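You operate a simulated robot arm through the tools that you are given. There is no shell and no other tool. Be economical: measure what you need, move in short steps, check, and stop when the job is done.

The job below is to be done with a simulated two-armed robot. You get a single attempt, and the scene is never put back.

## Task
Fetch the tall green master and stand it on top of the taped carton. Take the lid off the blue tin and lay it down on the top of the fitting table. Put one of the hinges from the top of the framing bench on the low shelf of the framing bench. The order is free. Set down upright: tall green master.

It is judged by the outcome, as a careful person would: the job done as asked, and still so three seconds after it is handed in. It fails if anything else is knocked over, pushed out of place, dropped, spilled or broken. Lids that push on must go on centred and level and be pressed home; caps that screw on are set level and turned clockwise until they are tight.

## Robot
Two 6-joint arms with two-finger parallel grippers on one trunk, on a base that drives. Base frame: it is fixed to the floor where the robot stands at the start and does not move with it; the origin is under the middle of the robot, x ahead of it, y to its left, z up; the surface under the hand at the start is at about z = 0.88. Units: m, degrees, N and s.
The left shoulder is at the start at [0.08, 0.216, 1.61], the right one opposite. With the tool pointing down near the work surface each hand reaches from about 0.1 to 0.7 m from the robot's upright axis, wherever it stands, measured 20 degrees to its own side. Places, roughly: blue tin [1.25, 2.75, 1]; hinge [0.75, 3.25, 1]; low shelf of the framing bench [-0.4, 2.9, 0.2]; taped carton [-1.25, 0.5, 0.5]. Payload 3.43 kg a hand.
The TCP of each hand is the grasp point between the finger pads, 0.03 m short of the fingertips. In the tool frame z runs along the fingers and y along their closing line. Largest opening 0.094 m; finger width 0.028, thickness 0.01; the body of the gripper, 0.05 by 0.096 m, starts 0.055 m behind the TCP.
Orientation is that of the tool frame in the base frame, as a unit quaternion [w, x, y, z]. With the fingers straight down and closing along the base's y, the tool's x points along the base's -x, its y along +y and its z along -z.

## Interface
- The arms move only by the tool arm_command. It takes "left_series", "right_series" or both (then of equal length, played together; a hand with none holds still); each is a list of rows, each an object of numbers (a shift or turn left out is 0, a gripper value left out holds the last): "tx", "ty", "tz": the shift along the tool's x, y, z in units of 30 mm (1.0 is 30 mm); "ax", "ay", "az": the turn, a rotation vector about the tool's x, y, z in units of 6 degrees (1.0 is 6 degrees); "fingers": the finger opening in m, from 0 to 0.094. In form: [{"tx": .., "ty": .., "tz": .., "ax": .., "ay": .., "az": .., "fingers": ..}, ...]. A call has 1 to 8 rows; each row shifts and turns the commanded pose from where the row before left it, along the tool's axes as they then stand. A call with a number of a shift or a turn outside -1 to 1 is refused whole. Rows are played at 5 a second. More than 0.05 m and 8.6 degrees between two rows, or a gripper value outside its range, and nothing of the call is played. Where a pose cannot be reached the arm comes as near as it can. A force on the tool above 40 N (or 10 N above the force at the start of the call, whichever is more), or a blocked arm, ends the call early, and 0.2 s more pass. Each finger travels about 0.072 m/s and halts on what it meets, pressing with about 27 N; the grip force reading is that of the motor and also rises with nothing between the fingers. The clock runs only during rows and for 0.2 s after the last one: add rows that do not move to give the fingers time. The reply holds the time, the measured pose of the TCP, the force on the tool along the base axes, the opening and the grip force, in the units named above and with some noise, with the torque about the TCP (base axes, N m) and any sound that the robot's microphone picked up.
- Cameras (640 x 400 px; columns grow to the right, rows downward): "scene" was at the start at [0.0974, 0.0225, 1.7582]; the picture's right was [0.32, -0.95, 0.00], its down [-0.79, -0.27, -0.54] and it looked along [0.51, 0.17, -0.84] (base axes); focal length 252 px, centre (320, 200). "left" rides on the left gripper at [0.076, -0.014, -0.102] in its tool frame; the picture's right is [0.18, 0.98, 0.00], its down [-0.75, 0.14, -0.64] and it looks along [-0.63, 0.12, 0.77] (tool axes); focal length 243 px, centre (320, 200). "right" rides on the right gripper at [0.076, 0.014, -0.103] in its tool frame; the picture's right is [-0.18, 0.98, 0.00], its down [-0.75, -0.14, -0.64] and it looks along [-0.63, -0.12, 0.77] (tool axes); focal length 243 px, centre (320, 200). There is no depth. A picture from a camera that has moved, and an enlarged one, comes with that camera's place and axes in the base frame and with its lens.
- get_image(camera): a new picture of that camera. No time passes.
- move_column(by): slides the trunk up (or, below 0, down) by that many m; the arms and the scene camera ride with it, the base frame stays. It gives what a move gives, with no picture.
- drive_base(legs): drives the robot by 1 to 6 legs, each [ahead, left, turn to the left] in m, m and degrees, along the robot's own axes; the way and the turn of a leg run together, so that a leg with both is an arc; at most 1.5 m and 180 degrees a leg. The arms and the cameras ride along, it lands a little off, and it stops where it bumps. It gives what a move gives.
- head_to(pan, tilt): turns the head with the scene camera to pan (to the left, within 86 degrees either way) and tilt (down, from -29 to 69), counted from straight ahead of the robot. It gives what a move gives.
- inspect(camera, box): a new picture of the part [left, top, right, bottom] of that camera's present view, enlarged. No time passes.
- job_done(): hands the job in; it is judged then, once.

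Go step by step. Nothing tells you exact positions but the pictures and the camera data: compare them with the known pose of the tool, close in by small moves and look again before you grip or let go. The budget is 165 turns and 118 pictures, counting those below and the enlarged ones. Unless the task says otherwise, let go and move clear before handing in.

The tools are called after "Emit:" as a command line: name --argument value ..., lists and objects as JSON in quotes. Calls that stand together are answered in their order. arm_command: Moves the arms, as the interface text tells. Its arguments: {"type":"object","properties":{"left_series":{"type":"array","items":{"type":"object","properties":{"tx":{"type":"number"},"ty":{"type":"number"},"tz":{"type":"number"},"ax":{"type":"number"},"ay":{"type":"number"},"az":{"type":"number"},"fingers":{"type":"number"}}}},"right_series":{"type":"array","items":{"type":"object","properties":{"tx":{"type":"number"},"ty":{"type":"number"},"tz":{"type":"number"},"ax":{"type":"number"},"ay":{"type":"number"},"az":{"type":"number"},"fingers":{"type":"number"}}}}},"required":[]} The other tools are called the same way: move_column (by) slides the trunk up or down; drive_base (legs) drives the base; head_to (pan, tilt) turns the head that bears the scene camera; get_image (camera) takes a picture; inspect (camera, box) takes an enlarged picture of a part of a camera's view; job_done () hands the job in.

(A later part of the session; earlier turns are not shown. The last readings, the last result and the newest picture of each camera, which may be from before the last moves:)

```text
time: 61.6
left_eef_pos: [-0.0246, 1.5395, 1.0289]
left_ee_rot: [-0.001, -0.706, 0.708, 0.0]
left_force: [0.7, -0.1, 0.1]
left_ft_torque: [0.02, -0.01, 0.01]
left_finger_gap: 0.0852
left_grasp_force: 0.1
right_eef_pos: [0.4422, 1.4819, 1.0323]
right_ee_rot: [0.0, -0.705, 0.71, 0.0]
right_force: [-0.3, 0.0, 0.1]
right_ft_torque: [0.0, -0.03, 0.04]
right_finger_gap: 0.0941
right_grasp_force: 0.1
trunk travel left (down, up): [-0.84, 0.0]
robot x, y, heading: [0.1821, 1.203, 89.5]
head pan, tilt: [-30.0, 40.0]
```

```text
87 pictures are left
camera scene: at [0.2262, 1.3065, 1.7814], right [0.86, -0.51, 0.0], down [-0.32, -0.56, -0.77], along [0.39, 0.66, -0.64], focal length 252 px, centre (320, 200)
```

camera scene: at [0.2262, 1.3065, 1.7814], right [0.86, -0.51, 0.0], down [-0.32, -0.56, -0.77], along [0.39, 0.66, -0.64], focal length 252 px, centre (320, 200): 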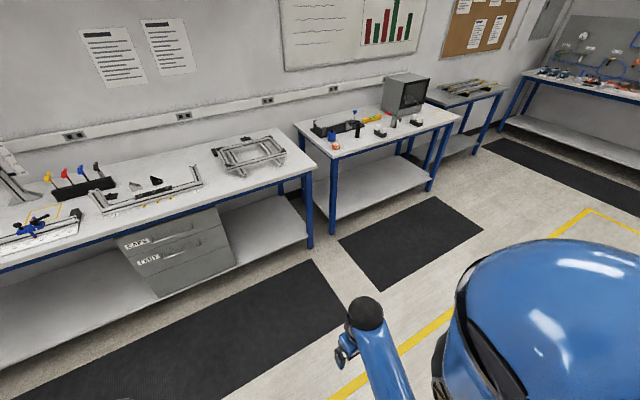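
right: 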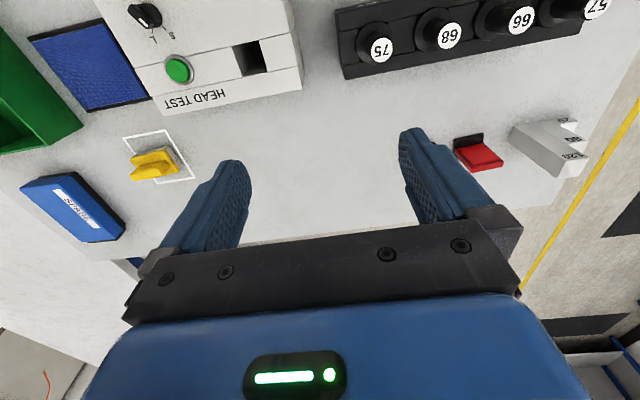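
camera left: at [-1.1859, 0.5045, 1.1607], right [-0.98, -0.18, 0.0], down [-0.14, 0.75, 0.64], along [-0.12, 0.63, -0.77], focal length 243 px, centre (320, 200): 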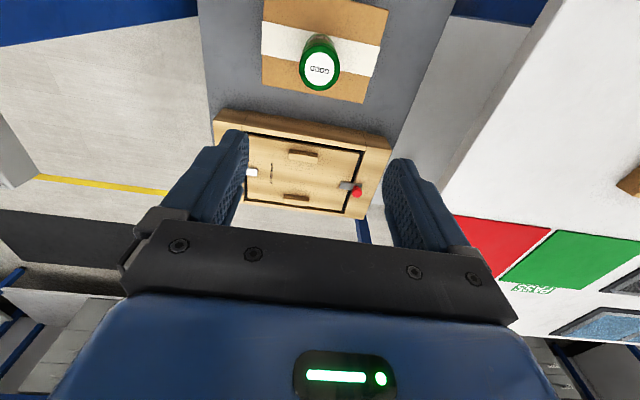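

Emit:
inspect --camera "scene" --box '[0, 110, 320, 270]'

Emit:
inspect --camera "scene" --box '[290, 70, 530, 200]'

```text
2.00 times, centred on (160, 190) of scene
camera zoom: at [0.2262, 1.3065, 1.7814], right [0.86, -0.51, 0.0], down [-0.32, -0.56, -0.77], along [0.39, 0.66, -0.64], focal length 504 px, centre (640, 220)
```

zoom: 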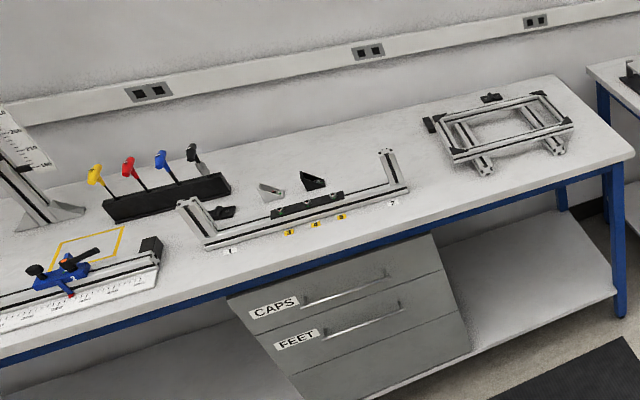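

```text
2.67 times, centred on (410, 135) of scene
camera zoom: at [0.2262, 1.3065, 1.7814], right [0.86, -0.51, 0.0], down [-0.32, -0.56, -0.77], along [0.39, 0.66, -0.64], focal length 672 px, centre (80, 373)
```

zoom: 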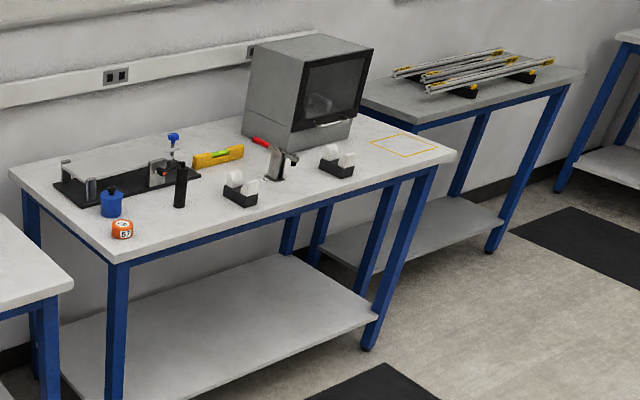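

Framing bench = the long one with aluminium frames (black hinge-like pieces by the small frame at its right end); the blue tin is on the next table. Driving closer to look.

Emit:
drive_base --legs '[[0.7, -0.3, 0]]'

Emit:
head_to --pan 0 --tilt 42

Emit:
get_image --camera "scene"

Emit:
inspect --camera "scene" --box '[220, 100, 420, 220]'

```text
time: 65.7
left_eef_pos: [0.2799, 2.2407, 1.0288]
left_ee_rot: [0.001, -0.705, 0.71, 0.001]
left_force: [-0.5, 0.5, -0.9]
left_ft_torque: [-0.01, 0.0, -0.02]
left_finger_gap: 0.0849
left_grasp_force: 0.0
right_eef_pos: [0.7456, 2.1821, 1.0313]
right_ee_rot: [0.0, -0.704, 0.71, 0.001]
right_force: [0.6, -0.8, 0.1]
right_ft_torque: [-0.01, 0.0, -0.02]
right_finger_gap: 0.0941
right_grasp_force: 0.1
trunk travel left (down, up): [-0.84, 0.0]
robot x, y, heading: [0.4868, 1.9037, 89.5]
head pan, tilt: [-30.0, 40.0]
```

```text
time: 66.7
left_eef_pos: [0.2802, 2.2427, 1.0284]
left_ee_rot: [0.0, -0.704, 0.71, 0.0]
left_force: [0.2, 0.5, -0.5]
left_ft_torque: [-0.01, 0.01, 0.01]
left_finger_gap: 0.0851
left_grasp_force: 0.0
right_eef_pos: [0.747, 2.1822, 1.0313]
right_ee_rot: [-0.001, -0.704, 0.71, 0.0]
right_force: [0.9, -0.7, 0.4]
right_ft_torque: [0.0, -0.01, 0.03]
right_finger_gap: 0.094
right_grasp_force: 0.0
trunk travel left (down, up): [-0.84, 0.0]
robot x, y, heading: [0.4885, 1.9041, 89.2]
head pan, tilt: [0.0, 42.0]
```

```text
84 pictures are left
camera scene: at [0.4887, 2.0184, 1.7784], right [1.0, -0.01, 0.0], down [-0.01, -0.67, -0.74], along [0.01, 0.74, -0.67], focal length 252 px, centre (320, 200)
```

scene: 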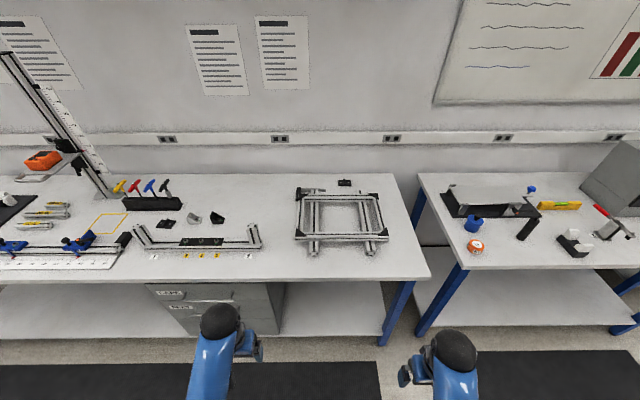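

```text
3.20 times, centred on (320, 160) of scene
camera zoom: at [0.4887, 2.0184, 1.7784], right [1.0, -0.01, 0.0], down [-0.01, -0.67, -0.74], along [0.01, 0.74, -0.67], focal length 807 px, centre (320, 328)
```

zoom: 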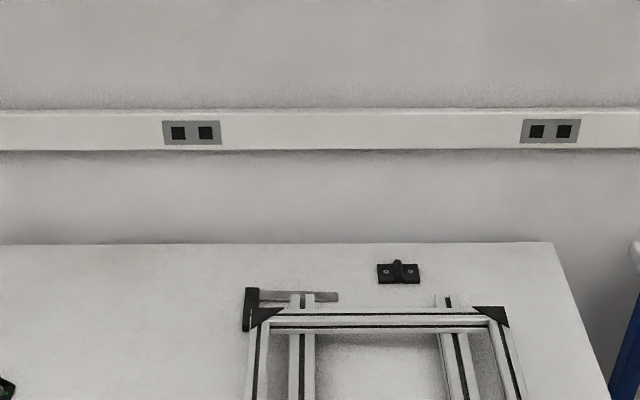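

Emit:
inspect --camera "scene" --box '[120, 190, 280, 270]'

Emit:
inspect --camera "scene" --box '[280, 165, 400, 260]'

```text
4.00 times, centred on (200, 230) of scene
camera zoom: at [0.4887, 2.0184, 1.7784], right [1.0, -0.01, 0.0], down [-0.01, -0.67, -0.74], along [0.01, 0.74, -0.67], focal length 1008 px, centre (800, 80)
```

zoom: 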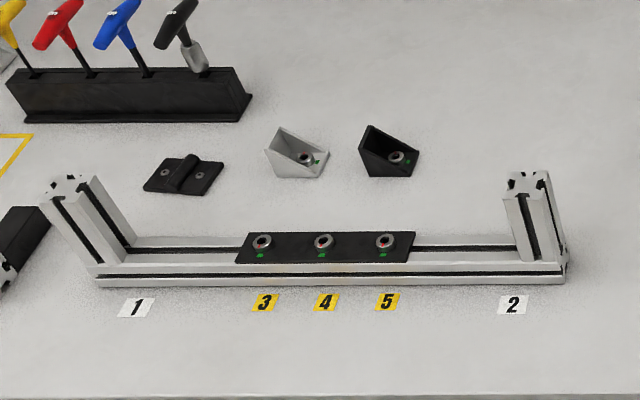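

```text
4.21 times, centred on (340, 212) of scene
camera zoom: at [0.4887, 2.0184, 1.7784], right [1.0, -0.01, 0.0], down [-0.01, -0.67, -0.74], along [0.01, 0.74, -0.67], focal length 1062 px, centre (236, 147)
```

zoom: 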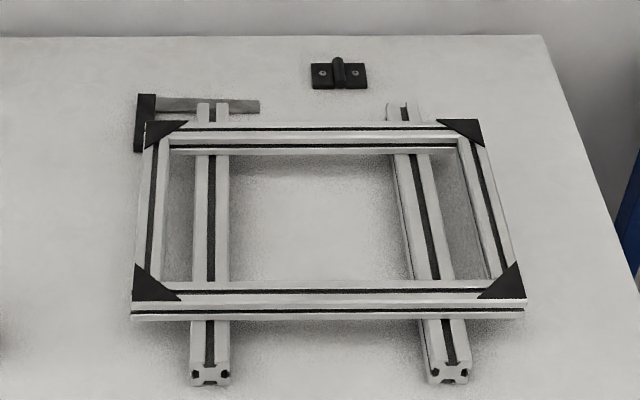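

There are two hinges: one behind the small frame, and one near (−0.235, 2.84) on the left, which is closer to the edge. I'll take that one with the left hand: move the base left and forward.

Emit:
drive_base --legs '[[0.1, 0.5, 0], [0.1, 0, 0]]'

Emit:
head_to --pan 12 --tilt 60

Emit:
get_image --camera "scene"

```text
time: 70.4
left_eef_pos: [-0.2155, 2.4386, 1.0302]
left_ee_rot: [0.003, -0.703, 0.711, 0.002]
left_force: [-1.2, 0.1, -0.3]
left_ft_torque: [0.09, -0.02, -0.05]
left_finger_gap: 0.0849
left_grasp_force: 0.1
right_eef_pos: [0.2497, 2.378, 1.0334]
right_ee_rot: [0.002, -0.704, 0.71, 0.003]
right_force: [-0.4, -0.5, 0.3]
right_ft_torque: [0.03, -0.01, 0.0]
right_finger_gap: 0.0941
right_grasp_force: 0.0
trunk travel left (down, up): [-0.84, 0.0]
robot x, y, heading: [-0.008, 2.1069, 89.4]
head pan, tilt: [0.0, 42.0]
```

```text
time: 71.2
left_eef_pos: [-0.216, 2.4456, 1.028]
left_ee_rot: [0.0, -0.704, 0.71, 0.0]
left_force: [0.0, 0.3, 0.3]
left_ft_torque: [-0.03, 0.01, 0.01]
left_finger_gap: 0.0852
left_grasp_force: 0.0
right_eef_pos: [0.249, 2.3858, 1.0314]
right_ee_rot: [0.0, -0.704, 0.711, 0.0]
right_force: [-0.6, 0.2, 0.3]
right_ft_torque: [-0.03, 0.02, 0.02]
right_finger_gap: 0.0941
right_grasp_force: 0.0
trunk travel left (down, up): [-0.84, 0.0]
robot x, y, heading: [-0.0099, 2.1057, 89.5]
head pan, tilt: [12.0, 60.0]
```

```text
80 pictures are left
camera scene: at [-0.0227, 2.2037, 1.7547], right [0.98, 0.2, 0.0], down [0.17, -0.85, -0.5], along [-0.1, 0.49, -0.87], focal length 252 px, centre (320, 200)
```

scene: 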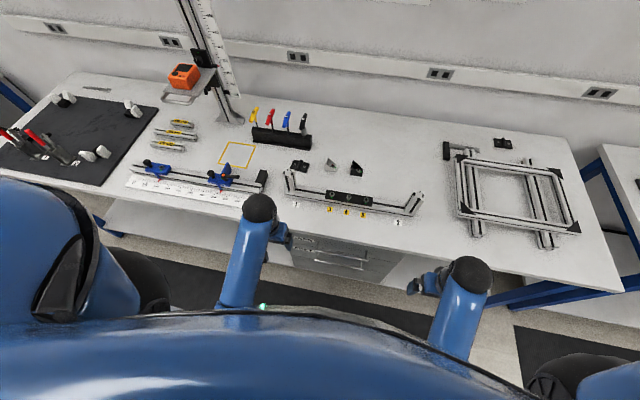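

The hinge is at (−0.245, 2.84). I'll creep the base forward and extend the left hand over it at height.

Emit:
drive_base --legs '[[0.06, 0, 0]]'

Emit:
arm_command --left_series '[{"tx": -1, "tz": -0.3}, {"tx": -1, "tz": -0.3}, {"tx": -1}, {"tx": -1}, {"tx": -1}, {"tx": -1}, {"tx": -1, "ty": 0.5}, {"tx": -1, "ty": 0.5}]'

Emit:
get_image --camera "left"

```text
time: 72.2
left_eef_pos: [-0.2151, 2.4957, 1.0319]
left_ee_rot: [0.004, -0.704, 0.711, 0.003]
left_force: [-0.3, -1.3, 0.1]
left_ft_torque: [0.09, -0.01, 0.01]
left_finger_gap: 0.085
left_grasp_force: 0.1
right_eef_pos: [0.2501, 2.4348, 1.0339]
right_ee_rot: [0.003, -0.704, 0.71, 0.004]
right_force: [-0.5, -1.0, 0.0]
right_ft_torque: [0.07, -0.02, 0.01]
right_finger_gap: 0.0941
right_grasp_force: 0.1
trunk travel left (down, up): [-0.84, 0.0]
robot x, y, heading: [-0.0063, 2.1692, 89.5]
head pan, tilt: [12.0, 60.0]
```

```text
time: 73.6
left_eef_pos: [-0.2151, 2.6678, 1.0427]
left_ee_rot: [-0.007, -0.706, 0.708, -0.005]
left_force: [-0.9, 0.6, 1.2]
left_ft_torque: [0.04, 0.0, -0.03]
left_finger_gap: 0.0851
left_grasp_force: 0.0
left hand out of reach, approached as far as the arm can: row 2
right_eef_pos: [0.2506, 2.4397, 1.0326]
right_ee_rot: [0.001, -0.704, 0.711, 0.001]
right_force: [0.5, 0.0, 0.7]
right_ft_torque: [0.06, -0.02, -0.01]
right_finger_gap: 0.0941
right_grasp_force: 0.0
trunk travel left (down, up): [-0.84, 0.0]
robot x, y, heading: [-0.009, 2.1669, 89.4]
head pan, tilt: [12.0, 60.0]
stopped in row 6 (left hand): the force on the tool passed its limit at 58 N (the readings are from after the stop); the commanded pose is now the measured one
```

```text
79 pictures are left
camera left: at [-0.1999, 2.5926, 1.1457], right [-0.98, -0.18, 0.01], down [-0.14, 0.76, 0.63], along [-0.12, 0.62, -0.78], focal length 243 px, centre (320, 200)
```

left: 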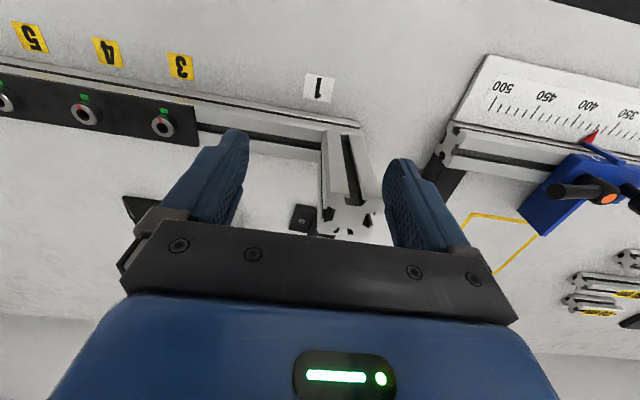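

The hand met something at 58 N. I'll look before moving.

Emit:
inspect --camera "scene" --box '[220, 110, 440, 250]'

```text
2.86 times, centred on (330, 180) of scene
camera zoom: at [-0.0212, 2.256, 1.755], right [0.98, 0.2, 0.0], down [0.17, -0.85, -0.5], along [-0.1, 0.49, -0.86], focal length 720 px, centre (291, 257)
```

zoom: 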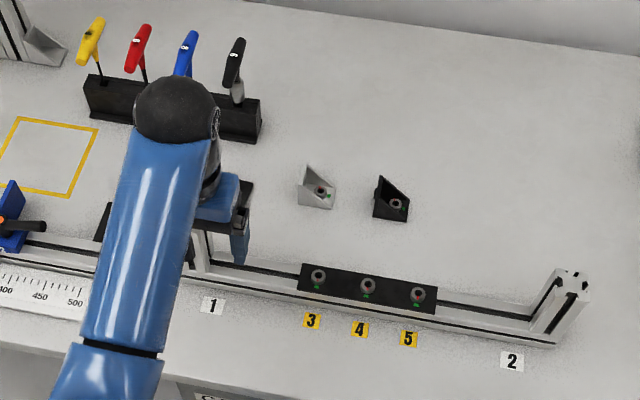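

The finger tip evidently met the upright post "1" of the U-frame (post tops ≈ 1.0); nothing seems displaced. I'll back off with the base, extend and raise the arm, then come in higher.

Emit:
arm_command --left_series '[{"tx": 0.5}, {"tx": 0.5}]'

Emit:
drive_base --legs '[[-0.22, 0, 0]]'

Emit:
arm_command --left_series '[{"tx": -1}, {"tx": -1}, {"tx": -1, "tz": -1}, {"tx": -1, "tz": -1}, {"tx": -1, "tz": -1}, {"tx": -1, "tz": -1}, {"ty": 0.5}, {"ty": 0.3}]'

Emit:
get_image --camera "scene"

```text
time: 74.2
left_eef_pos: [-0.2139, 2.6384, 1.0409]
left_ee_rot: [-0.007, -0.706, 0.708, -0.006]
left_force: [-0.2, 0.0, -0.4]
left_ft_torque: [0.0, -0.01, -0.03]
left_finger_gap: 0.0848
left_grasp_force: 0.1
right_eef_pos: [0.2489, 2.4426, 1.0321]
right_ee_rot: [0.001, -0.704, 0.71, 0.0]
right_force: [0.0, -0.4, 0.1]
right_ft_torque: [0.04, -0.03, -0.01]
right_finger_gap: 0.0941
right_grasp_force: 0.1
trunk travel left (down, up): [-0.84, 0.0]
robot x, y, heading: [-0.0109, 2.1664, 89.4]
head pan, tilt: [12.0, 60.0]
```

```text
time: 75.9
left_eef_pos: [-0.2163, 2.4269, 1.0389]
left_ee_rot: [-0.01, -0.705, 0.709, -0.009]
left_force: [0.2, 0.3, -0.2]
left_ft_torque: [-0.02, -0.03, 0.04]
left_finger_gap: 0.085
left_grasp_force: 0.0
right_eef_pos: [0.2477, 2.2297, 1.031]
right_ee_rot: [-0.002, -0.703, 0.711, -0.002]
right_force: [0.7, 0.2, 0.0]
right_ft_torque: [-0.04, 0.0, 0.01]
right_finger_gap: 0.094
right_grasp_force: 0.0
trunk travel left (down, up): [-0.84, 0.0]
robot x, y, heading: [-0.0099, 1.9473, 89.8]
head pan, tilt: [12.0, 60.0]
```

```text
time: 77.7
left_eef_pos: [-0.2409, 2.6044, 1.1583]
left_ee_rot: [-0.008, -0.706, 0.708, -0.008]
left_force: [-0.1, 0.3, -1.2]
left_ft_torque: [0.01, 0.04, 0.01]
left_finger_gap: 0.0852
left_grasp_force: 0.0
right_eef_pos: [0.2478, 2.2249, 1.0328]
right_ee_rot: [0.001, -0.703, 0.712, 0.001]
right_force: [-0.2, -0.1, 0.3]
right_ft_torque: [-0.02, 0.01, 0.02]
right_finger_gap: 0.094
right_grasp_force: 0.0
trunk travel left (down, up): [-0.84, 0.0]
robot x, y, heading: [-0.01, 1.9494, 89.7]
head pan, tilt: [12.0, 60.0]
```

```text
77 pictures are left
camera scene: at [-0.0251, 2.042, 1.7548], right [0.98, 0.2, 0.0], down [0.17, -0.85, -0.5], along [-0.1, 0.49, -0.87], focal length 252 px, centre (320, 200)
```

scene: 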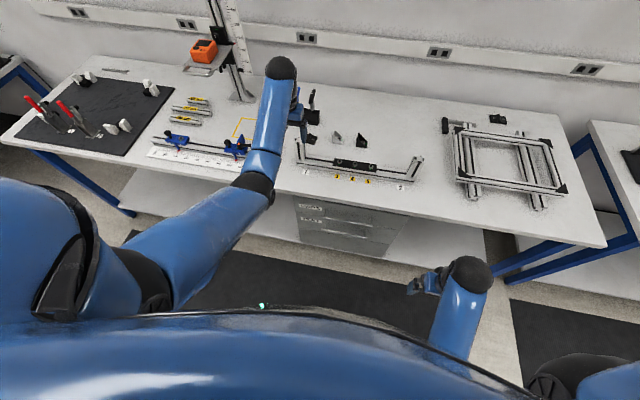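

Now driving forward so the raised hand comes above the hinge.

Emit:
drive_base --legs '[[0.2, 0, 0]]'

Emit:
get_image --camera "left"

Emit:
inspect --camera "scene" --box '[220, 110, 440, 250]'

```text
time: 79.3
left_eef_pos: [-0.2379, 2.8, 1.1608]
left_ee_rot: [-0.007, -0.706, 0.708, -0.005]
left_force: [0.6, 0.6, 0.6]
left_ft_torque: [0.03, 0.01, -0.01]
left_finger_gap: 0.0851
left_grasp_force: 0.0
right_eef_pos: [0.2503, 2.4221, 1.0327]
right_ee_rot: [0.002, -0.704, 0.711, 0.002]
right_force: [-0.3, -0.1, 0.0]
right_ft_torque: [0.02, -0.01, 0.04]
right_finger_gap: 0.0941
right_grasp_force: 0.0
trunk travel left (down, up): [-0.84, 0.0]
robot x, y, heading: [-0.0105, 2.1481, 89.3]
head pan, tilt: [12.0, 60.0]
```

```text
76 pictures are left
camera left: at [-0.2237, 2.7259, 1.2631], right [-0.98, -0.18, 0.0], down [-0.14, 0.77, 0.63], along [-0.12, 0.62, -0.78], focal length 243 px, centre (320, 200)
```

left: 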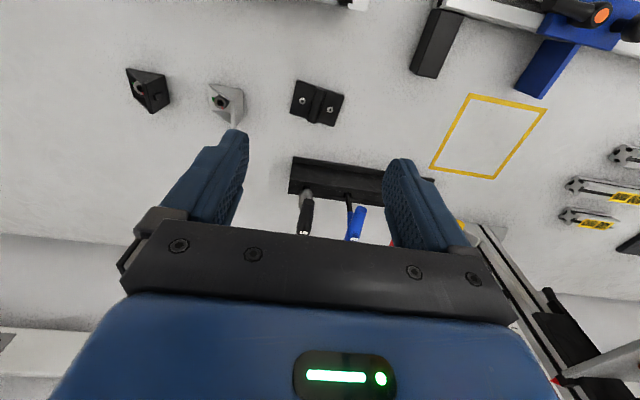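

```text
2.86 times, centred on (330, 180) of scene
camera zoom: at [-0.0222, 2.2364, 1.7551], right [0.98, 0.2, 0.0], down [0.17, -0.85, -0.5], along [-0.1, 0.49, -0.86], focal length 720 px, centre (291, 257)
```

zoom: 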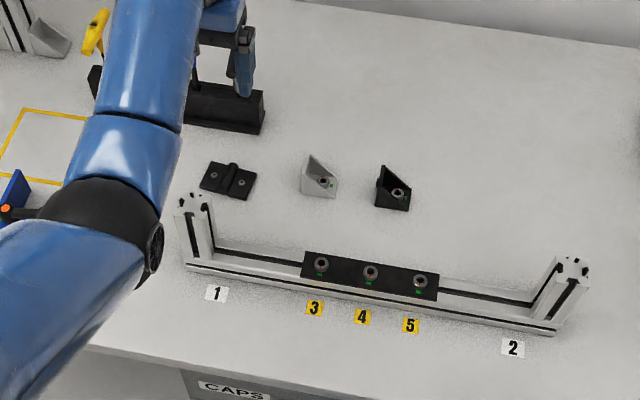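

Emit:
inspect --camera "left" --box '[260, 60, 380, 140]'

```text
5.00 times, centred on (320, 100) of left
camera zoom: at [-0.2237, 2.7259, 1.2631], right [-0.98, -0.18, 0.0], down [-0.14, 0.77, 0.63], along [-0.12, 0.62, -0.78], focal length 1213 px, centre (320, 700)
```

zoom: 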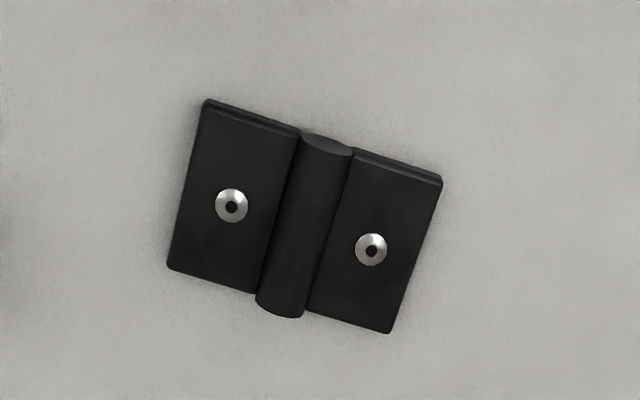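

The U-frame is unmoved. Hinge centre ≈ (−0.2425, 2.844), barrel along y (≈6° off). I'll align over it, narrow the fingers to straddle the barrel, and descend partway with the arm.

Emit:
arm_command --left_series '[{"tx": -0.75, "ty": 0.08, "az": 0.9, "fingers": 0.034}, {"tx": -0.72, "ty": 0.15}, {"tz": 1}, {"tz": 1}, {"tz": 1}, {"tz": 1}]'

Emit:
get_image --camera "left"

Emit:
get_image --camera "scene"

```text
time: 80.7
left_eef_pos: [-0.2431, 2.8471, 1.0363]
left_ee_rot: [-0.008, -0.673, 0.74, -0.007]
left_force: [0.5, 0.5, -0.6]
left_ft_torque: [0.0, 0.0, -0.02]
left_finger_gap: 0.034
left_grasp_force: 0.0
right_eef_pos: [0.2492, 2.4244, 1.0322]
right_ee_rot: [0.001, -0.703, 0.711, 0.0]
right_force: [0.2, -0.9, -0.2]
right_ft_torque: [-0.01, -0.01, 0.0]
right_finger_gap: 0.0941
right_grasp_force: 0.1
trunk travel left (down, up): [-0.84, 0.0]
robot x, y, heading: [-0.0111, 2.1461, 89.3]
head pan, tilt: [12.0, 60.0]
```

```text
73 pictures are left
camera left: at [-0.2368, 2.7712, 1.1395], right [-1.0, -0.09, 0.0], down [-0.07, 0.78, 0.63], along [-0.06, 0.62, -0.78], focal length 243 px, centre (320, 200)
```

left: 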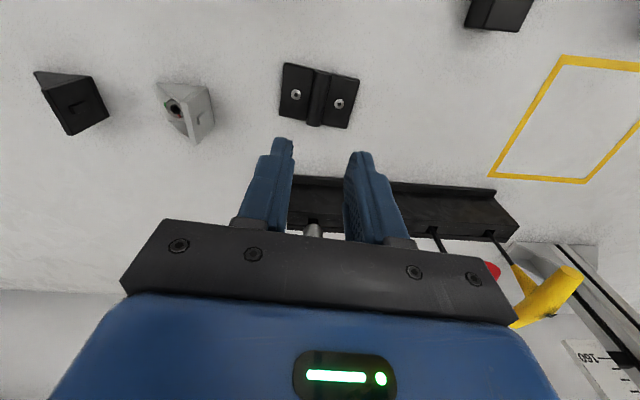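

```text
72 pictures are left
camera scene: at [-0.0222, 2.2427, 1.7547], right [0.98, 0.2, 0.0], down [0.17, -0.85, -0.5], along [-0.1, 0.49, -0.87], focal length 252 px, centre (320, 200)
```

scene: 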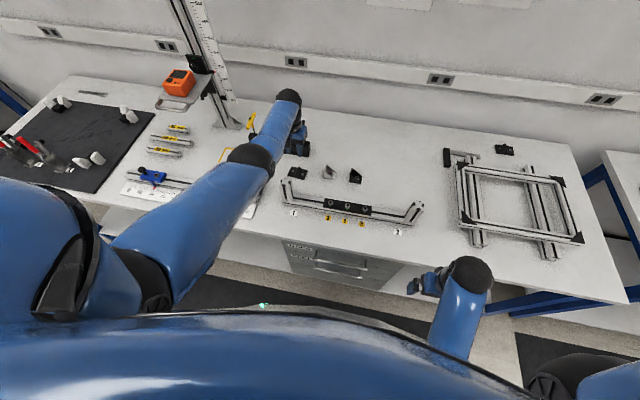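

Well aligned. Descending to just above the hinge.

Emit:
arm_command --left_series '[{"tz": 1, "tx": 0.12}, {"tz": 1}, {"tz": 0.8}, {"tz": 0.4}]'

Emit:
get_image --camera "left"

```text
time: 81.7
left_eef_pos: [-0.2437, 2.8126, 0.9547]
left_ee_rot: [-0.007, -0.673, 0.74, -0.007]
left_force: [0.0, 0.1, 0.0]
left_ft_torque: [0.01, -0.01, 0.01]
left_finger_gap: 0.034
left_grasp_force: 0.0
left hand out of reach, approached as far as the arm can: row 1, 2, 3, 4
right_eef_pos: [0.2497, 2.4253, 1.0313]
right_ee_rot: [0.0, -0.704, 0.71, 0.0]
right_force: [0.2, -0.3, -0.7]
right_ft_torque: [0.0, -0.03, -0.01]
right_finger_gap: 0.0939
right_grasp_force: 0.1
trunk travel left (down, up): [-0.84, 0.0]
robot x, y, heading: [-0.0101, 2.1447, 89.3]
head pan, tilt: [12.0, 60.0]
```

```text
71 pictures are left
camera left: at [-0.2359, 2.7372, 1.0582], right [-1.0, -0.09, 0.0], down [-0.07, 0.78, 0.63], along [-0.06, 0.62, -0.78], focal length 243 px, centre (320, 200)
```

left: 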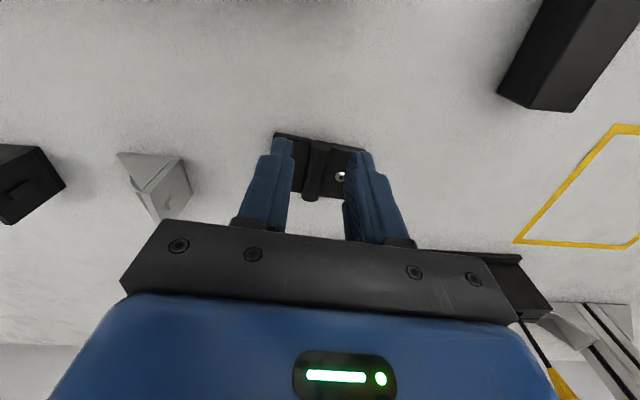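

The arm is at full stretch. I'll rise back, and use the trunk to descend instead.

Emit:
arm_command --left_series '[{"tz": -1}, {"tz": -1, "tx": -0.5}, {"tz": -0.5, "tx": -0.5}]'

Emit:
move_column --by -0.09

Emit:
get_image --camera "left"

Emit:
get_image --camera "scene"

```text
time: 82.5
left_eef_pos: [-0.2376, 2.8449, 1.0275]
left_ee_rot: [-0.009, -0.673, 0.74, -0.007]
left_force: [0.0, 1.2, -0.6]
left_ft_torque: [-0.02, 0.02, -0.04]
left_finger_gap: 0.0338
left_grasp_force: 0.2
right_eef_pos: [0.2502, 2.4261, 1.0312]
right_ee_rot: [0.0, -0.704, 0.71, 0.0]
right_force: [-0.4, -0.5, -0.6]
right_ft_torque: [0.02, -0.04, 0.0]
right_finger_gap: 0.0942
right_grasp_force: 0.1
trunk travel left (down, up): [-0.84, 0.0]
robot x, y, heading: [-0.0103, 2.1464, 89.8]
head pan, tilt: [12.0, 60.0]
```

```text
time: 83.7
left_eef_pos: [-0.2371, 2.8443, 0.9385]
left_ee_rot: [-0.008, -0.672, 0.74, -0.007]
left_force: [0.5, -0.9, 0.6]
left_ft_torque: [-0.02, -0.01, 0.03]
left_finger_gap: 0.0341
left_grasp_force: 0.1
right_eef_pos: [0.2506, 2.4242, 0.9427]
right_ee_rot: [0.0, -0.703, 0.711, -0.001]
right_force: [0.7, -0.4, 0.7]
right_ft_torque: [-0.01, 0.02, -0.01]
right_finger_gap: 0.0939
right_grasp_force: 0.1
trunk travel left (down, up): [-0.75, 0.09]
robot x, y, heading: [-0.0094, 2.1483, 89.6]
head pan, tilt: [12.0, 60.0]
```

```text
70 pictures are left
camera left: at [-0.2319, 2.7685, 1.0427], right [-1.0, -0.09, 0.0], down [-0.07, 0.78, 0.63], along [-0.06, 0.62, -0.78], focal length 243 px, centre (320, 200)
```

left: 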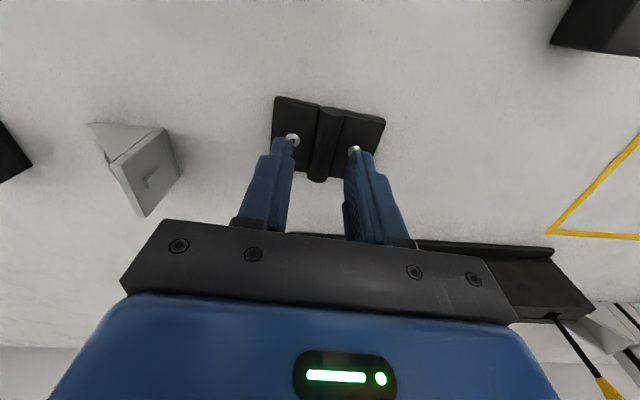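

```text
69 pictures are left
camera scene: at [-0.0221, 2.243, 1.6647], right [0.98, 0.2, 0.0], down [0.17, -0.85, -0.5], along [-0.1, 0.49, -0.87], focal length 252 px, centre (320, 200)
```

scene: 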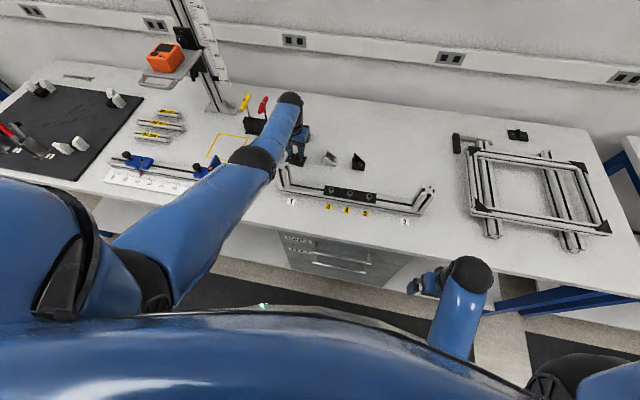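

Hinge barrel centre is ≈ 4 mm to the hand's left. Correcting and lowering.

Emit:
arm_command --left_series '[{"ty": 0.15}, {"tz": 0.35}, {"tz": 0.1}]'

Emit:
inspect --camera "left" --box '[230, 80, 410, 240]'

```text
time: 84.5
left_eef_pos: [-0.2451, 2.8431, 0.9251]
left_ee_rot: [-0.008, -0.673, 0.74, -0.007]
left_force: [0.9, 1.1, -0.5]
left_ft_torque: [0.01, 0.04, 0.03]
left_finger_gap: 0.0342
left_grasp_force: 0.0
right_eef_pos: [0.25, 2.4255, 0.9415]
right_ee_rot: [0.0, -0.704, 0.71, 0.0]
right_force: [-0.4, -1.2, 0.4]
right_ft_torque: [-0.01, -0.03, -0.01]
right_finger_gap: 0.0939
right_grasp_force: 0.1
trunk travel left (down, up): [-0.75, 0.09]
robot x, y, heading: [-0.0096, 2.1494, 89.2]
head pan, tilt: [12.0, 60.0]
```

```text
2.50 times, centred on (320, 160) of left
camera zoom: at [-0.2365, 2.7687, 1.0292], right [-1.0, -0.09, 0.0], down [-0.07, 0.78, 0.63], along [-0.06, 0.62, -0.78], focal length 606 px, centre (320, 300)
```

zoom: 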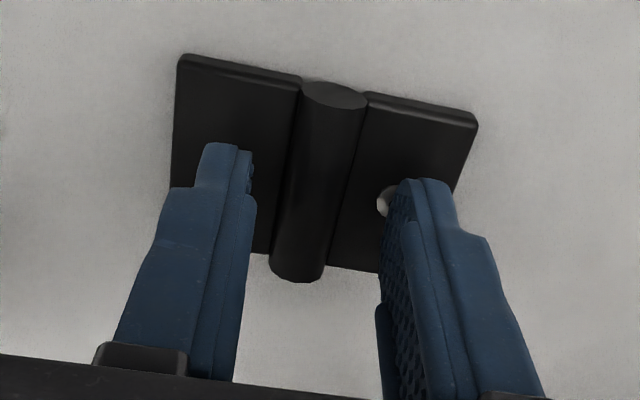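

Emit:
arm_command --left_series '[{"tz": 0.12, "ty": -0.08}, {"tz": 0.12}]'

Emit:
inspect --camera "left" --box '[230, 80, 410, 240]'

```text
time: 85.1
left_eef_pos: [-0.2412, 2.8424, 0.9192]
left_ee_rot: [-0.008, -0.672, 0.741, -0.008]
left_force: [-0.7, 0.4, -0.1]
left_ft_torque: [0.04, 0.0, -0.01]
left_finger_gap: 0.034
left_grasp_force: 0.0
right_eef_pos: [0.2494, 2.4248, 0.9421]
right_ee_rot: [0.0, -0.703, 0.711, 0.0]
right_force: [1.3, -0.5, -0.2]
right_ft_torque: [-0.01, -0.02, 0.0]
right_finger_gap: 0.0941
right_grasp_force: 0.0
trunk travel left (down, up): [-0.75, 0.09]
robot x, y, heading: [-0.0086, 2.1436, 89.5]
head pan, tilt: [12.0, 60.0]
```

```text
2.50 times, centred on (320, 160) of left
camera zoom: at [-0.2337, 2.7665, 1.0223], right [-1.0, -0.09, 0.0], down [-0.07, 0.78, 0.63], along [-0.06, 0.62, -0.78], focal length 606 px, centre (320, 300)
```

zoom: 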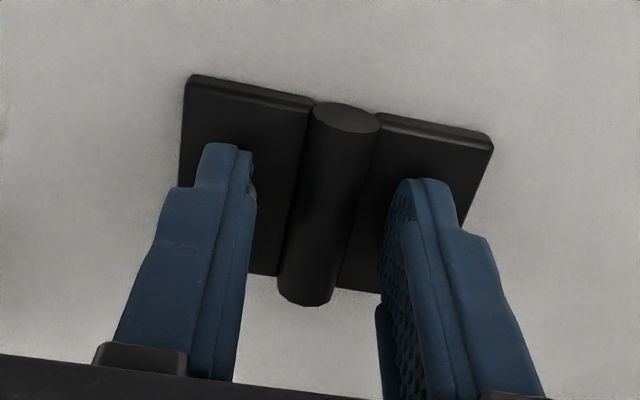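

Centred. Two more small steps down to find the plate, then close.

Emit:
arm_command --left_series '[{"tz": 0.1}, {"tz": 0.1}, {}]'

```text
time: 85.9
left_eef_pos: [-0.2412, 2.8415, 0.9183]
left_ee_rot: [-0.005, -0.672, 0.74, -0.003]
left_force: [-1.3, 8.2, 21.0]
left_ft_torque: [0.51, 0.0, 0.04]
left_finger_gap: 0.0339
left_grasp_force: 0.1
left hand out of reach, approached as far as the arm can: row 2
right_eef_pos: [0.2502, 2.4242, 0.9427]
right_ee_rot: [0.0, -0.704, 0.711, 0.001]
right_force: [-0.4, 1.0, -0.3]
right_ft_torque: [0.02, 0.01, 0.05]
right_finger_gap: 0.0942
right_grasp_force: 0.0
trunk travel left (down, up): [-0.75, 0.09]
robot x, y, heading: [-0.0087, 2.147, 89.3]
head pan, tilt: [12.0, 60.0]
```

Tips rest on the plates. Easing up ~2 mm and closing on the barrel.

Emit:
arm_command --left_series '[{"tz": -0.1}, {"fingers": 0.005}, {"fingers": 0.005}, {"fingers": 0.005}]'

Emit:
inspect --camera "left" --box '[230, 80, 410, 240]'

```text
time: 86.9
left_eef_pos: [-0.2394, 2.8374, 0.9173]
left_ee_rot: [-0.008, -0.673, 0.74, -0.007]
left_force: [0.6, -2.7, 15.9]
left_ft_torque: [0.0, 0.02, -0.04]
left_finger_gap: 0.015
left_grasp_force: 26.6
right_eef_pos: [0.2501, 2.4225, 0.943]
right_ee_rot: [0.0, -0.704, 0.71, 0.001]
right_force: [-0.2, 0.4, 1.2]
right_ft_torque: [0.01, 0.01, 0.03]
right_finger_gap: 0.094
right_grasp_force: 0.1
trunk travel left (down, up): [-0.75, 0.09]
robot x, y, heading: [-0.0088, 2.1475, 89.4]
head pan, tilt: [12.0, 60.0]
```

```text
2.50 times, centred on (320, 160) of left
camera zoom: at [-0.2329, 2.7615, 1.022], right [-1.0, -0.09, 0.0], down [-0.07, 0.78, 0.63], along [-0.06, 0.62, -0.78], focal length 606 px, centre (320, 300)
```

zoom: 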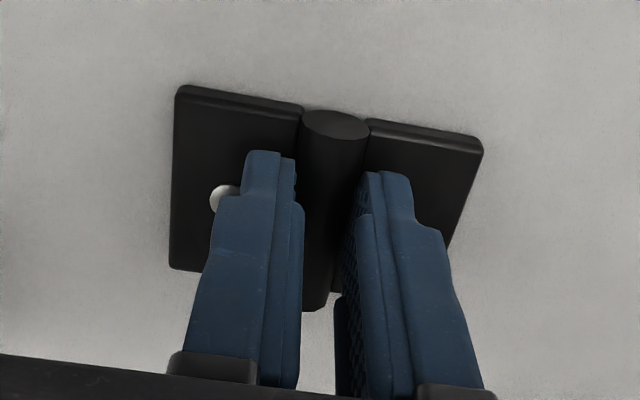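

Gripped at 15 mm. Lifting with the trunk.

Emit:
move_column --by 0.09

Emit:
arm_command --left_series '[{"tz": -1}, {"tz": -1}, {"tz": -1}, {"tz": -1}, {"tz": -0.5}]'

Emit:
get_image --camera "left"

```text
time: 88.2
left_eef_pos: [-0.2405, 2.8393, 1.0061]
left_ee_rot: [-0.007, -0.672, 0.741, -0.007]
left_force: [0.6, -0.1, -1.3]
left_ft_torque: [0.01, 0.0, 0.01]
left_finger_gap: 0.015
left_grasp_force: 26.9
right_eef_pos: [0.2504, 2.4241, 1.0311]
right_ee_rot: [-0.001, -0.703, 0.711, 0.0]
right_force: [0.6, -0.1, 0.1]
right_ft_torque: [0.0, 0.01, 0.01]
right_finger_gap: 0.0938
right_grasp_force: 0.1
trunk travel left (down, up): [-0.84, 0.0]
robot x, y, heading: [-0.0121, 2.1465, 89.4]
head pan, tilt: [12.0, 60.0]
```

```text
time: 89.4
left_eef_pos: [-0.2403, 2.8418, 1.1434]
left_ee_rot: [-0.008, -0.672, 0.74, -0.008]
left_force: [-0.2, -0.4, -0.5]
left_ft_torque: [0.01, 0.03, -0.03]
left_finger_gap: 0.0151
left_grasp_force: 26.9
right_eef_pos: [0.249, 2.4253, 1.032]
right_ee_rot: [-0.001, -0.703, 0.711, 0.0]
right_force: [-0.3, 0.6, -0.4]
right_ft_torque: [0.04, 0.02, -0.04]
right_finger_gap: 0.0944
right_grasp_force: 0.1
trunk travel left (down, up): [-0.84, 0.0]
robot x, y, heading: [-0.0133, 2.1474, 89.8]
head pan, tilt: [12.0, 60.0]
```

```text
65 pictures are left
camera left: at [-0.2335, 2.7665, 1.2463], right [-1.0, -0.09, 0.0], down [-0.07, 0.78, 0.63], along [-0.06, 0.62, -0.78], focal length 243 px, centre (320, 200)
```

left: 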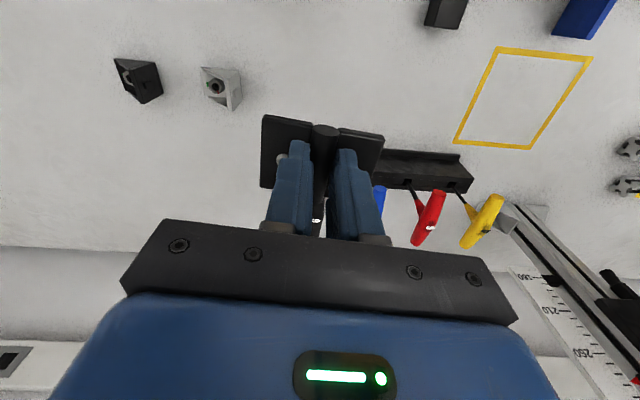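

The hinge is held. Backing away from the bench, then lowering the trunk to view the low shelf.

Emit:
drive_base --legs '[[-0.6, 0, 0], [0, 0.3, 0]]'

Emit:
move_column --by -0.6

Emit:
head_to --pan 5 --tilt 35

Emit:
get_image --camera "scene"

```text
time: 94.4
left_eef_pos: [-0.5413, 2.2384, 1.1432]
left_ee_rot: [-0.009, -0.671, 0.741, -0.006]
left_force: [-0.4, 0.9, -0.4]
left_ft_torque: [0.02, 0.03, 0.01]
left_finger_gap: 0.0147
left_grasp_force: 27.5
right_eef_pos: [-0.0517, 1.821, 1.0304]
right_ee_rot: [-0.001, -0.703, 0.711, 0.001]
right_force: [0.6, 0.1, 0.2]
right_ft_torque: [0.04, 0.04, -0.02]
right_finger_gap: 0.094
right_grasp_force: 0.0
trunk travel left (down, up): [-0.84, 0.0]
robot x, y, heading: [-0.3143, 1.545, 89.6]
head pan, tilt: [12.0, 60.0]
```

```text
refused: -0.6 is not a number from -0.4 to 0.4
```

```text
time: 95.3
left_eef_pos: [-0.5434, 2.2389, 1.1423]
left_ee_rot: [-0.008, -0.672, 0.741, -0.008]
left_force: [0.0, 0.2, -0.1]
left_ft_torque: [0.0, 0.01, -0.02]
left_finger_gap: 0.0147
left_grasp_force: 27.1
right_eef_pos: [-0.0555, 1.8207, 1.032]
right_ee_rot: [-0.001, -0.704, 0.71, 0.0]
right_force: [-0.9, 1.0, -0.4]
right_ft_torque: [-0.02, -0.01, 0.02]
right_finger_gap: 0.0938
right_grasp_force: 0.1
trunk travel left (down, up): [-0.84, 0.0]
robot x, y, heading: [-0.3163, 1.5447, 89.2]
head pan, tilt: [5.0, 35.0]
```

```text
64 pictures are left
camera scene: at [-0.3211, 1.6616, 1.7889], right [1.0, 0.08, 0.0], down [0.04, -0.57, -0.82], along [-0.06, 0.82, -0.57], focal length 252 px, centre (320, 200)
```

scene: 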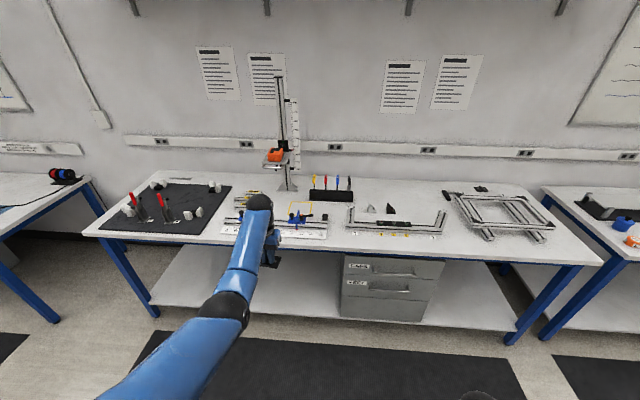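

The left part of the shelf (x −1.4…−0.27) is free. Lowering the trunk in two steps.

Emit:
move_column --by -0.4

Emit:
move_column --by -0.38

Emit:
get_image --camera "scene"

Emit:
get_image --camera "left"

```text
time: 99.1
left_eef_pos: [-0.5436, 2.2382, 0.7419]
left_ee_rot: [-0.007, -0.672, 0.74, -0.006]
left_force: [-0.3, 0.9, -0.6]
left_ft_torque: [0.01, 0.0, -0.02]
left_finger_gap: 0.0148
left_grasp_force: 27.2
right_eef_pos: [-0.0542, 1.8211, 0.6313]
right_ee_rot: [-0.001, -0.704, 0.71, 0.0]
right_force: [0.0, -0.4, 0.7]
right_ft_torque: [0.0, -0.04, 0.0]
right_finger_gap: 0.0936
right_grasp_force: 0.0
trunk travel left (down, up): [-0.44, 0.4]
robot x, y, heading: [-0.315, 1.5461, 89.5]
head pan, tilt: [5.0, 35.0]
```

```text
time: 102.8
left_eef_pos: [-0.5438, 2.2384, 0.3611]
left_ee_rot: [-0.008, -0.671, 0.741, -0.007]
left_force: [-0.9, 0.6, -0.9]
left_ft_torque: [0.01, 0.0, -0.01]
left_finger_gap: 0.0147
left_grasp_force: 27.2
right_eef_pos: [-0.0534, 1.8206, 0.2514]
right_ee_rot: [0.0, -0.703, 0.711, -0.001]
right_force: [-0.3, 0.6, 0.0]
right_ft_torque: [0.01, 0.0, 0.01]
right_finger_gap: 0.0941
right_grasp_force: 0.1
trunk travel left (down, up): [-0.06, 0.78]
robot x, y, heading: [-0.3153, 1.5463, 89.0]
head pan, tilt: [5.0, 35.0]
```

```text
63 pictures are left
camera scene: at [-0.32, 1.6615, 1.009], right [1.0, 0.08, 0.0], down [0.04, -0.57, -0.82], along [-0.06, 0.82, -0.57], focal length 252 px, centre (320, 200)
```

scene: 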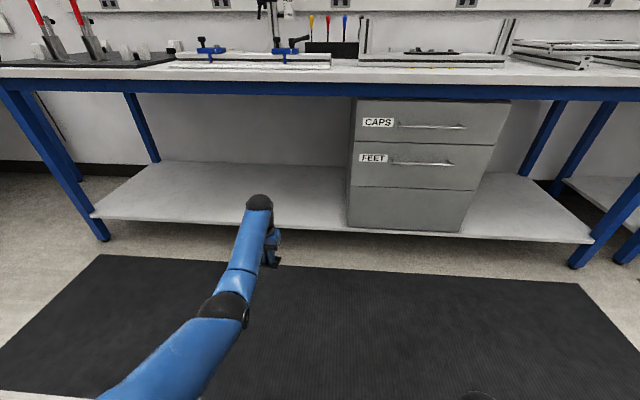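

```text
62 pictures are left
camera left: at [-0.5368, 2.1631, 0.466], right [-1.0, -0.09, 0.0], down [-0.07, 0.78, 0.63], along [-0.06, 0.62, -0.78], focal length 243 px, centre (320, 200)
```

left: 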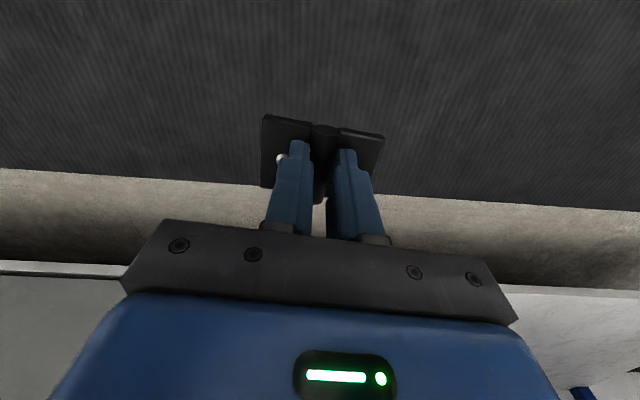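

Shelf front edge is about y 2.545, z 0.21, with good headroom. Driving the hand in under the bench top to y ≈ 2.66.

Emit:
drive_base --legs '[[0.42, 0, 0]]'

Emit:
move_column --by -0.05

Emit:
get_image --camera "left"

Emit:
get_image --camera "scene"

```text
time: 105.4
left_eef_pos: [-0.5425, 2.6598, 0.3618]
left_ee_rot: [-0.008, -0.673, 0.74, -0.007]
left_force: [-0.1, 0.7, -0.8]
left_ft_torque: [-0.03, 0.01, 0.03]
left_finger_gap: 0.0149
left_grasp_force: 26.7
right_eef_pos: [-0.0511, 2.243, 0.2521]
right_ee_rot: [-0.001, -0.705, 0.709, -0.002]
right_force: [0.4, -0.3, 0.7]
right_ft_torque: [0.0, 0.03, -0.02]
right_finger_gap: 0.0941
right_grasp_force: 0.0
trunk travel left (down, up): [-0.06, 0.78]
robot x, y, heading: [-0.3136, 1.9648, 89.5]
head pan, tilt: [5.0, 35.0]
```

```text
time: 106.3
left_eef_pos: [-0.5421, 2.6601, 0.3112]
left_ee_rot: [-0.008, -0.673, 0.74, -0.006]
left_force: [-0.1, 0.6, -0.3]
left_ft_torque: [0.0, 0.01, -0.03]
left_finger_gap: 0.015
left_grasp_force: 26.9
right_eef_pos: [-0.0507, 2.244, 0.2006]
right_ee_rot: [-0.001, -0.705, 0.709, -0.001]
right_force: [0.4, -0.1, 0.2]
right_ft_torque: [-0.01, 0.02, -0.01]
right_finger_gap: 0.0941
right_grasp_force: 0.1
trunk travel left (down, up): [-0.01, 0.83]
robot x, y, heading: [-0.3108, 1.9686, 89.6]
head pan, tilt: [5.0, 35.0]
```

```text
61 pictures are left
camera left: at [-0.5352, 2.5847, 0.416], right [-1.0, -0.09, 0.0], down [-0.07, 0.78, 0.63], along [-0.06, 0.62, -0.78], focal length 243 px, centre (320, 200)
```

left: 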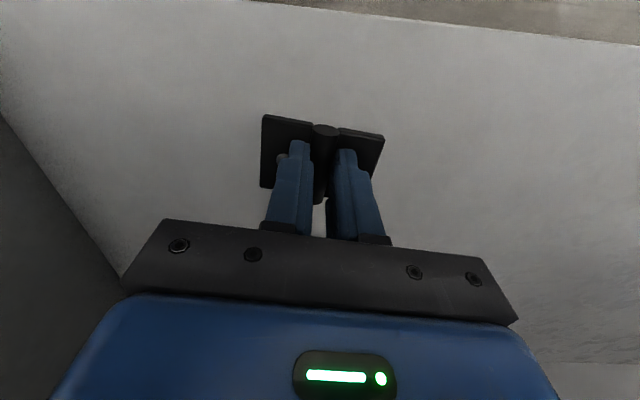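

```text
60 pictures are left
camera scene: at [-0.3166, 2.0838, 0.959], right [1.0, 0.08, 0.0], down [0.05, -0.57, -0.82], along [-0.07, 0.82, -0.57], focal length 252 px, centre (320, 200)
```

scene: 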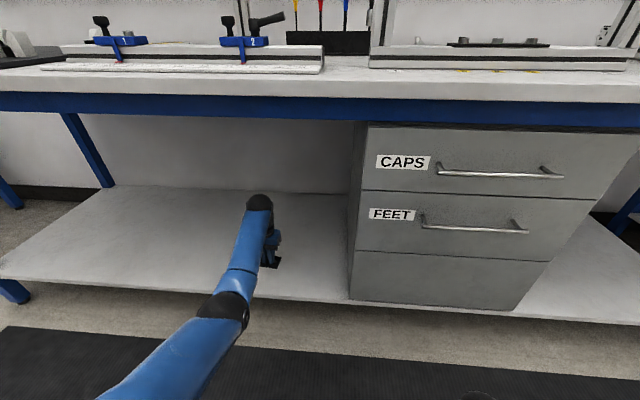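

Inside the shelf; I'll move 4 cm further in for margin, then lower to contact.

Emit:
drive_base --legs '[[0.05, 0, 0]]'

Emit:
arm_command --left_series '[{"tz": 0.6}, {"tz": 0.6}, {"tz": 0.4}]'

Emit:
get_image --camera "left"

```text
time: 107.2
left_eef_pos: [-0.5421, 2.7099, 0.3118]
left_ee_rot: [-0.009, -0.673, 0.739, -0.007]
left_force: [0.3, -0.2, -0.6]
left_ft_torque: [0.04, 0.02, -0.04]
left_finger_gap: 0.0147
left_grasp_force: 26.5
right_eef_pos: [-0.0512, 2.2941, 0.2017]
right_ee_rot: [-0.001, -0.705, 0.709, -0.001]
right_force: [-0.2, 0.6, -0.9]
right_ft_torque: [-0.03, 0.03, -0.02]
right_finger_gap: 0.0939
right_grasp_force: 0.1
trunk travel left (down, up): [-0.01, 0.83]
robot x, y, heading: [-0.3125, 2.0146, 89.8]
head pan, tilt: [5.0, 35.0]
```

```text
time: 108.0
left_eef_pos: [-0.5422, 2.7097, 0.263]
left_ee_rot: [-0.008, -0.674, 0.739, -0.008]
left_force: [0.1, 0.5, -0.2]
left_ft_torque: [0.01, 0.01, 0.01]
left_finger_gap: 0.0144
left_grasp_force: 26.7
right_eef_pos: [-0.051, 2.294, 0.2022]
right_ee_rot: [0.0, -0.704, 0.71, 0.0]
right_force: [0.4, 0.5, 0.6]
right_ft_torque: [-0.02, 0.01, -0.04]
right_finger_gap: 0.094
right_grasp_force: 0.2
trunk travel left (down, up): [-0.01, 0.83]
robot x, y, heading: [-0.3116, 2.0126, 89.5]
head pan, tilt: [5.0, 35.0]
```

```text
59 pictures are left
camera left: at [-0.535, 2.6336, 0.3677], right [-1.0, -0.09, 0.0], down [-0.07, 0.78, 0.63], along [-0.06, 0.62, -0.78], focal length 243 px, centre (320, 200)
```

left: 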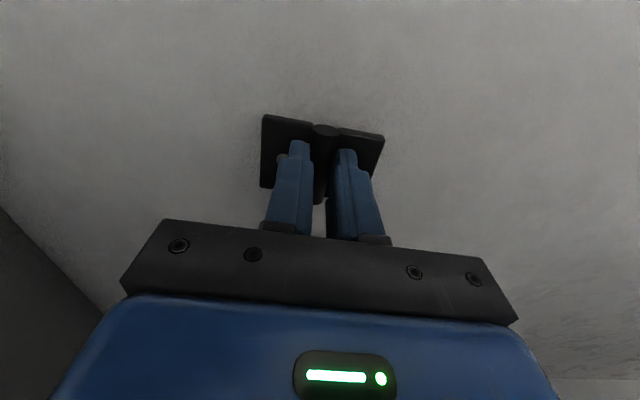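

Emit:
arm_command --left_series '[{"tz": 0.15}, {"tz": 0.15}, {"tz": 0.15}, {"tz": 0.1}]'

```text
time: 109.0
left_eef_pos: [-0.5427, 2.7075, 0.2462]
left_ee_rot: [-0.008, -0.673, 0.739, -0.008]
left_force: [0.1, -0.4, -1.0]
left_ft_torque: [0.02, 0.04, 0.0]
left_finger_gap: 0.0149
left_grasp_force: 27.1
right_eef_pos: [-0.0508, 2.2936, 0.2016]
right_ee_rot: [-0.001, -0.705, 0.709, -0.001]
right_force: [0.5, 0.2, 0.4]
right_ft_torque: [-0.02, -0.01, -0.02]
right_finger_gap: 0.094
right_grasp_force: 0.1
trunk travel left (down, up): [-0.01, 0.83]
robot x, y, heading: [-0.3118, 2.0156, 89.6]
head pan, tilt: [5.0, 35.0]
```

Emit:
arm_command --left_series '[{"tz": 0.12}, {"tz": 0.12}, {"tz": 0.1}, {"tz": 0.1}]'

Emit:
get_image --camera "left"

```text
time: 110.0
left_eef_pos: [-0.5422, 2.7088, 0.2383]
left_ee_rot: [-0.007, -0.673, 0.74, -0.006]
left_force: [1.0, -6.8, 18.0]
left_ft_torque: [-0.61, 0.01, 0.01]
left_finger_gap: 0.0148
left_grasp_force: 26.6
right_eef_pos: [-0.0509, 2.2943, 0.2019]
right_ee_rot: [0.0, -0.705, 0.71, 0.001]
right_force: [1.2, -0.5, -0.2]
right_ft_torque: [0.02, -0.03, 0.01]
right_finger_gap: 0.094
right_grasp_force: 0.0
trunk travel left (down, up): [-0.01, 0.83]
robot x, y, heading: [-0.3135, 2.0157, 89.6]
head pan, tilt: [5.0, 35.0]
```

```text
58 pictures are left
camera left: at [-0.5349, 2.633, 0.3418], right [-1.0, -0.09, 0.0], down [-0.07, 0.77, 0.63], along [-0.06, 0.63, -0.78], focal length 243 px, centre (320, 200)
```

left: 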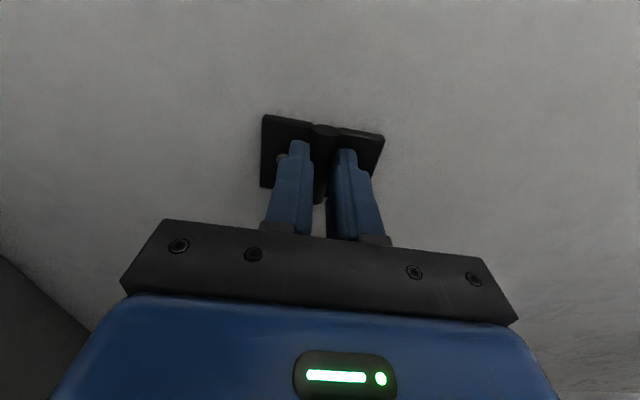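

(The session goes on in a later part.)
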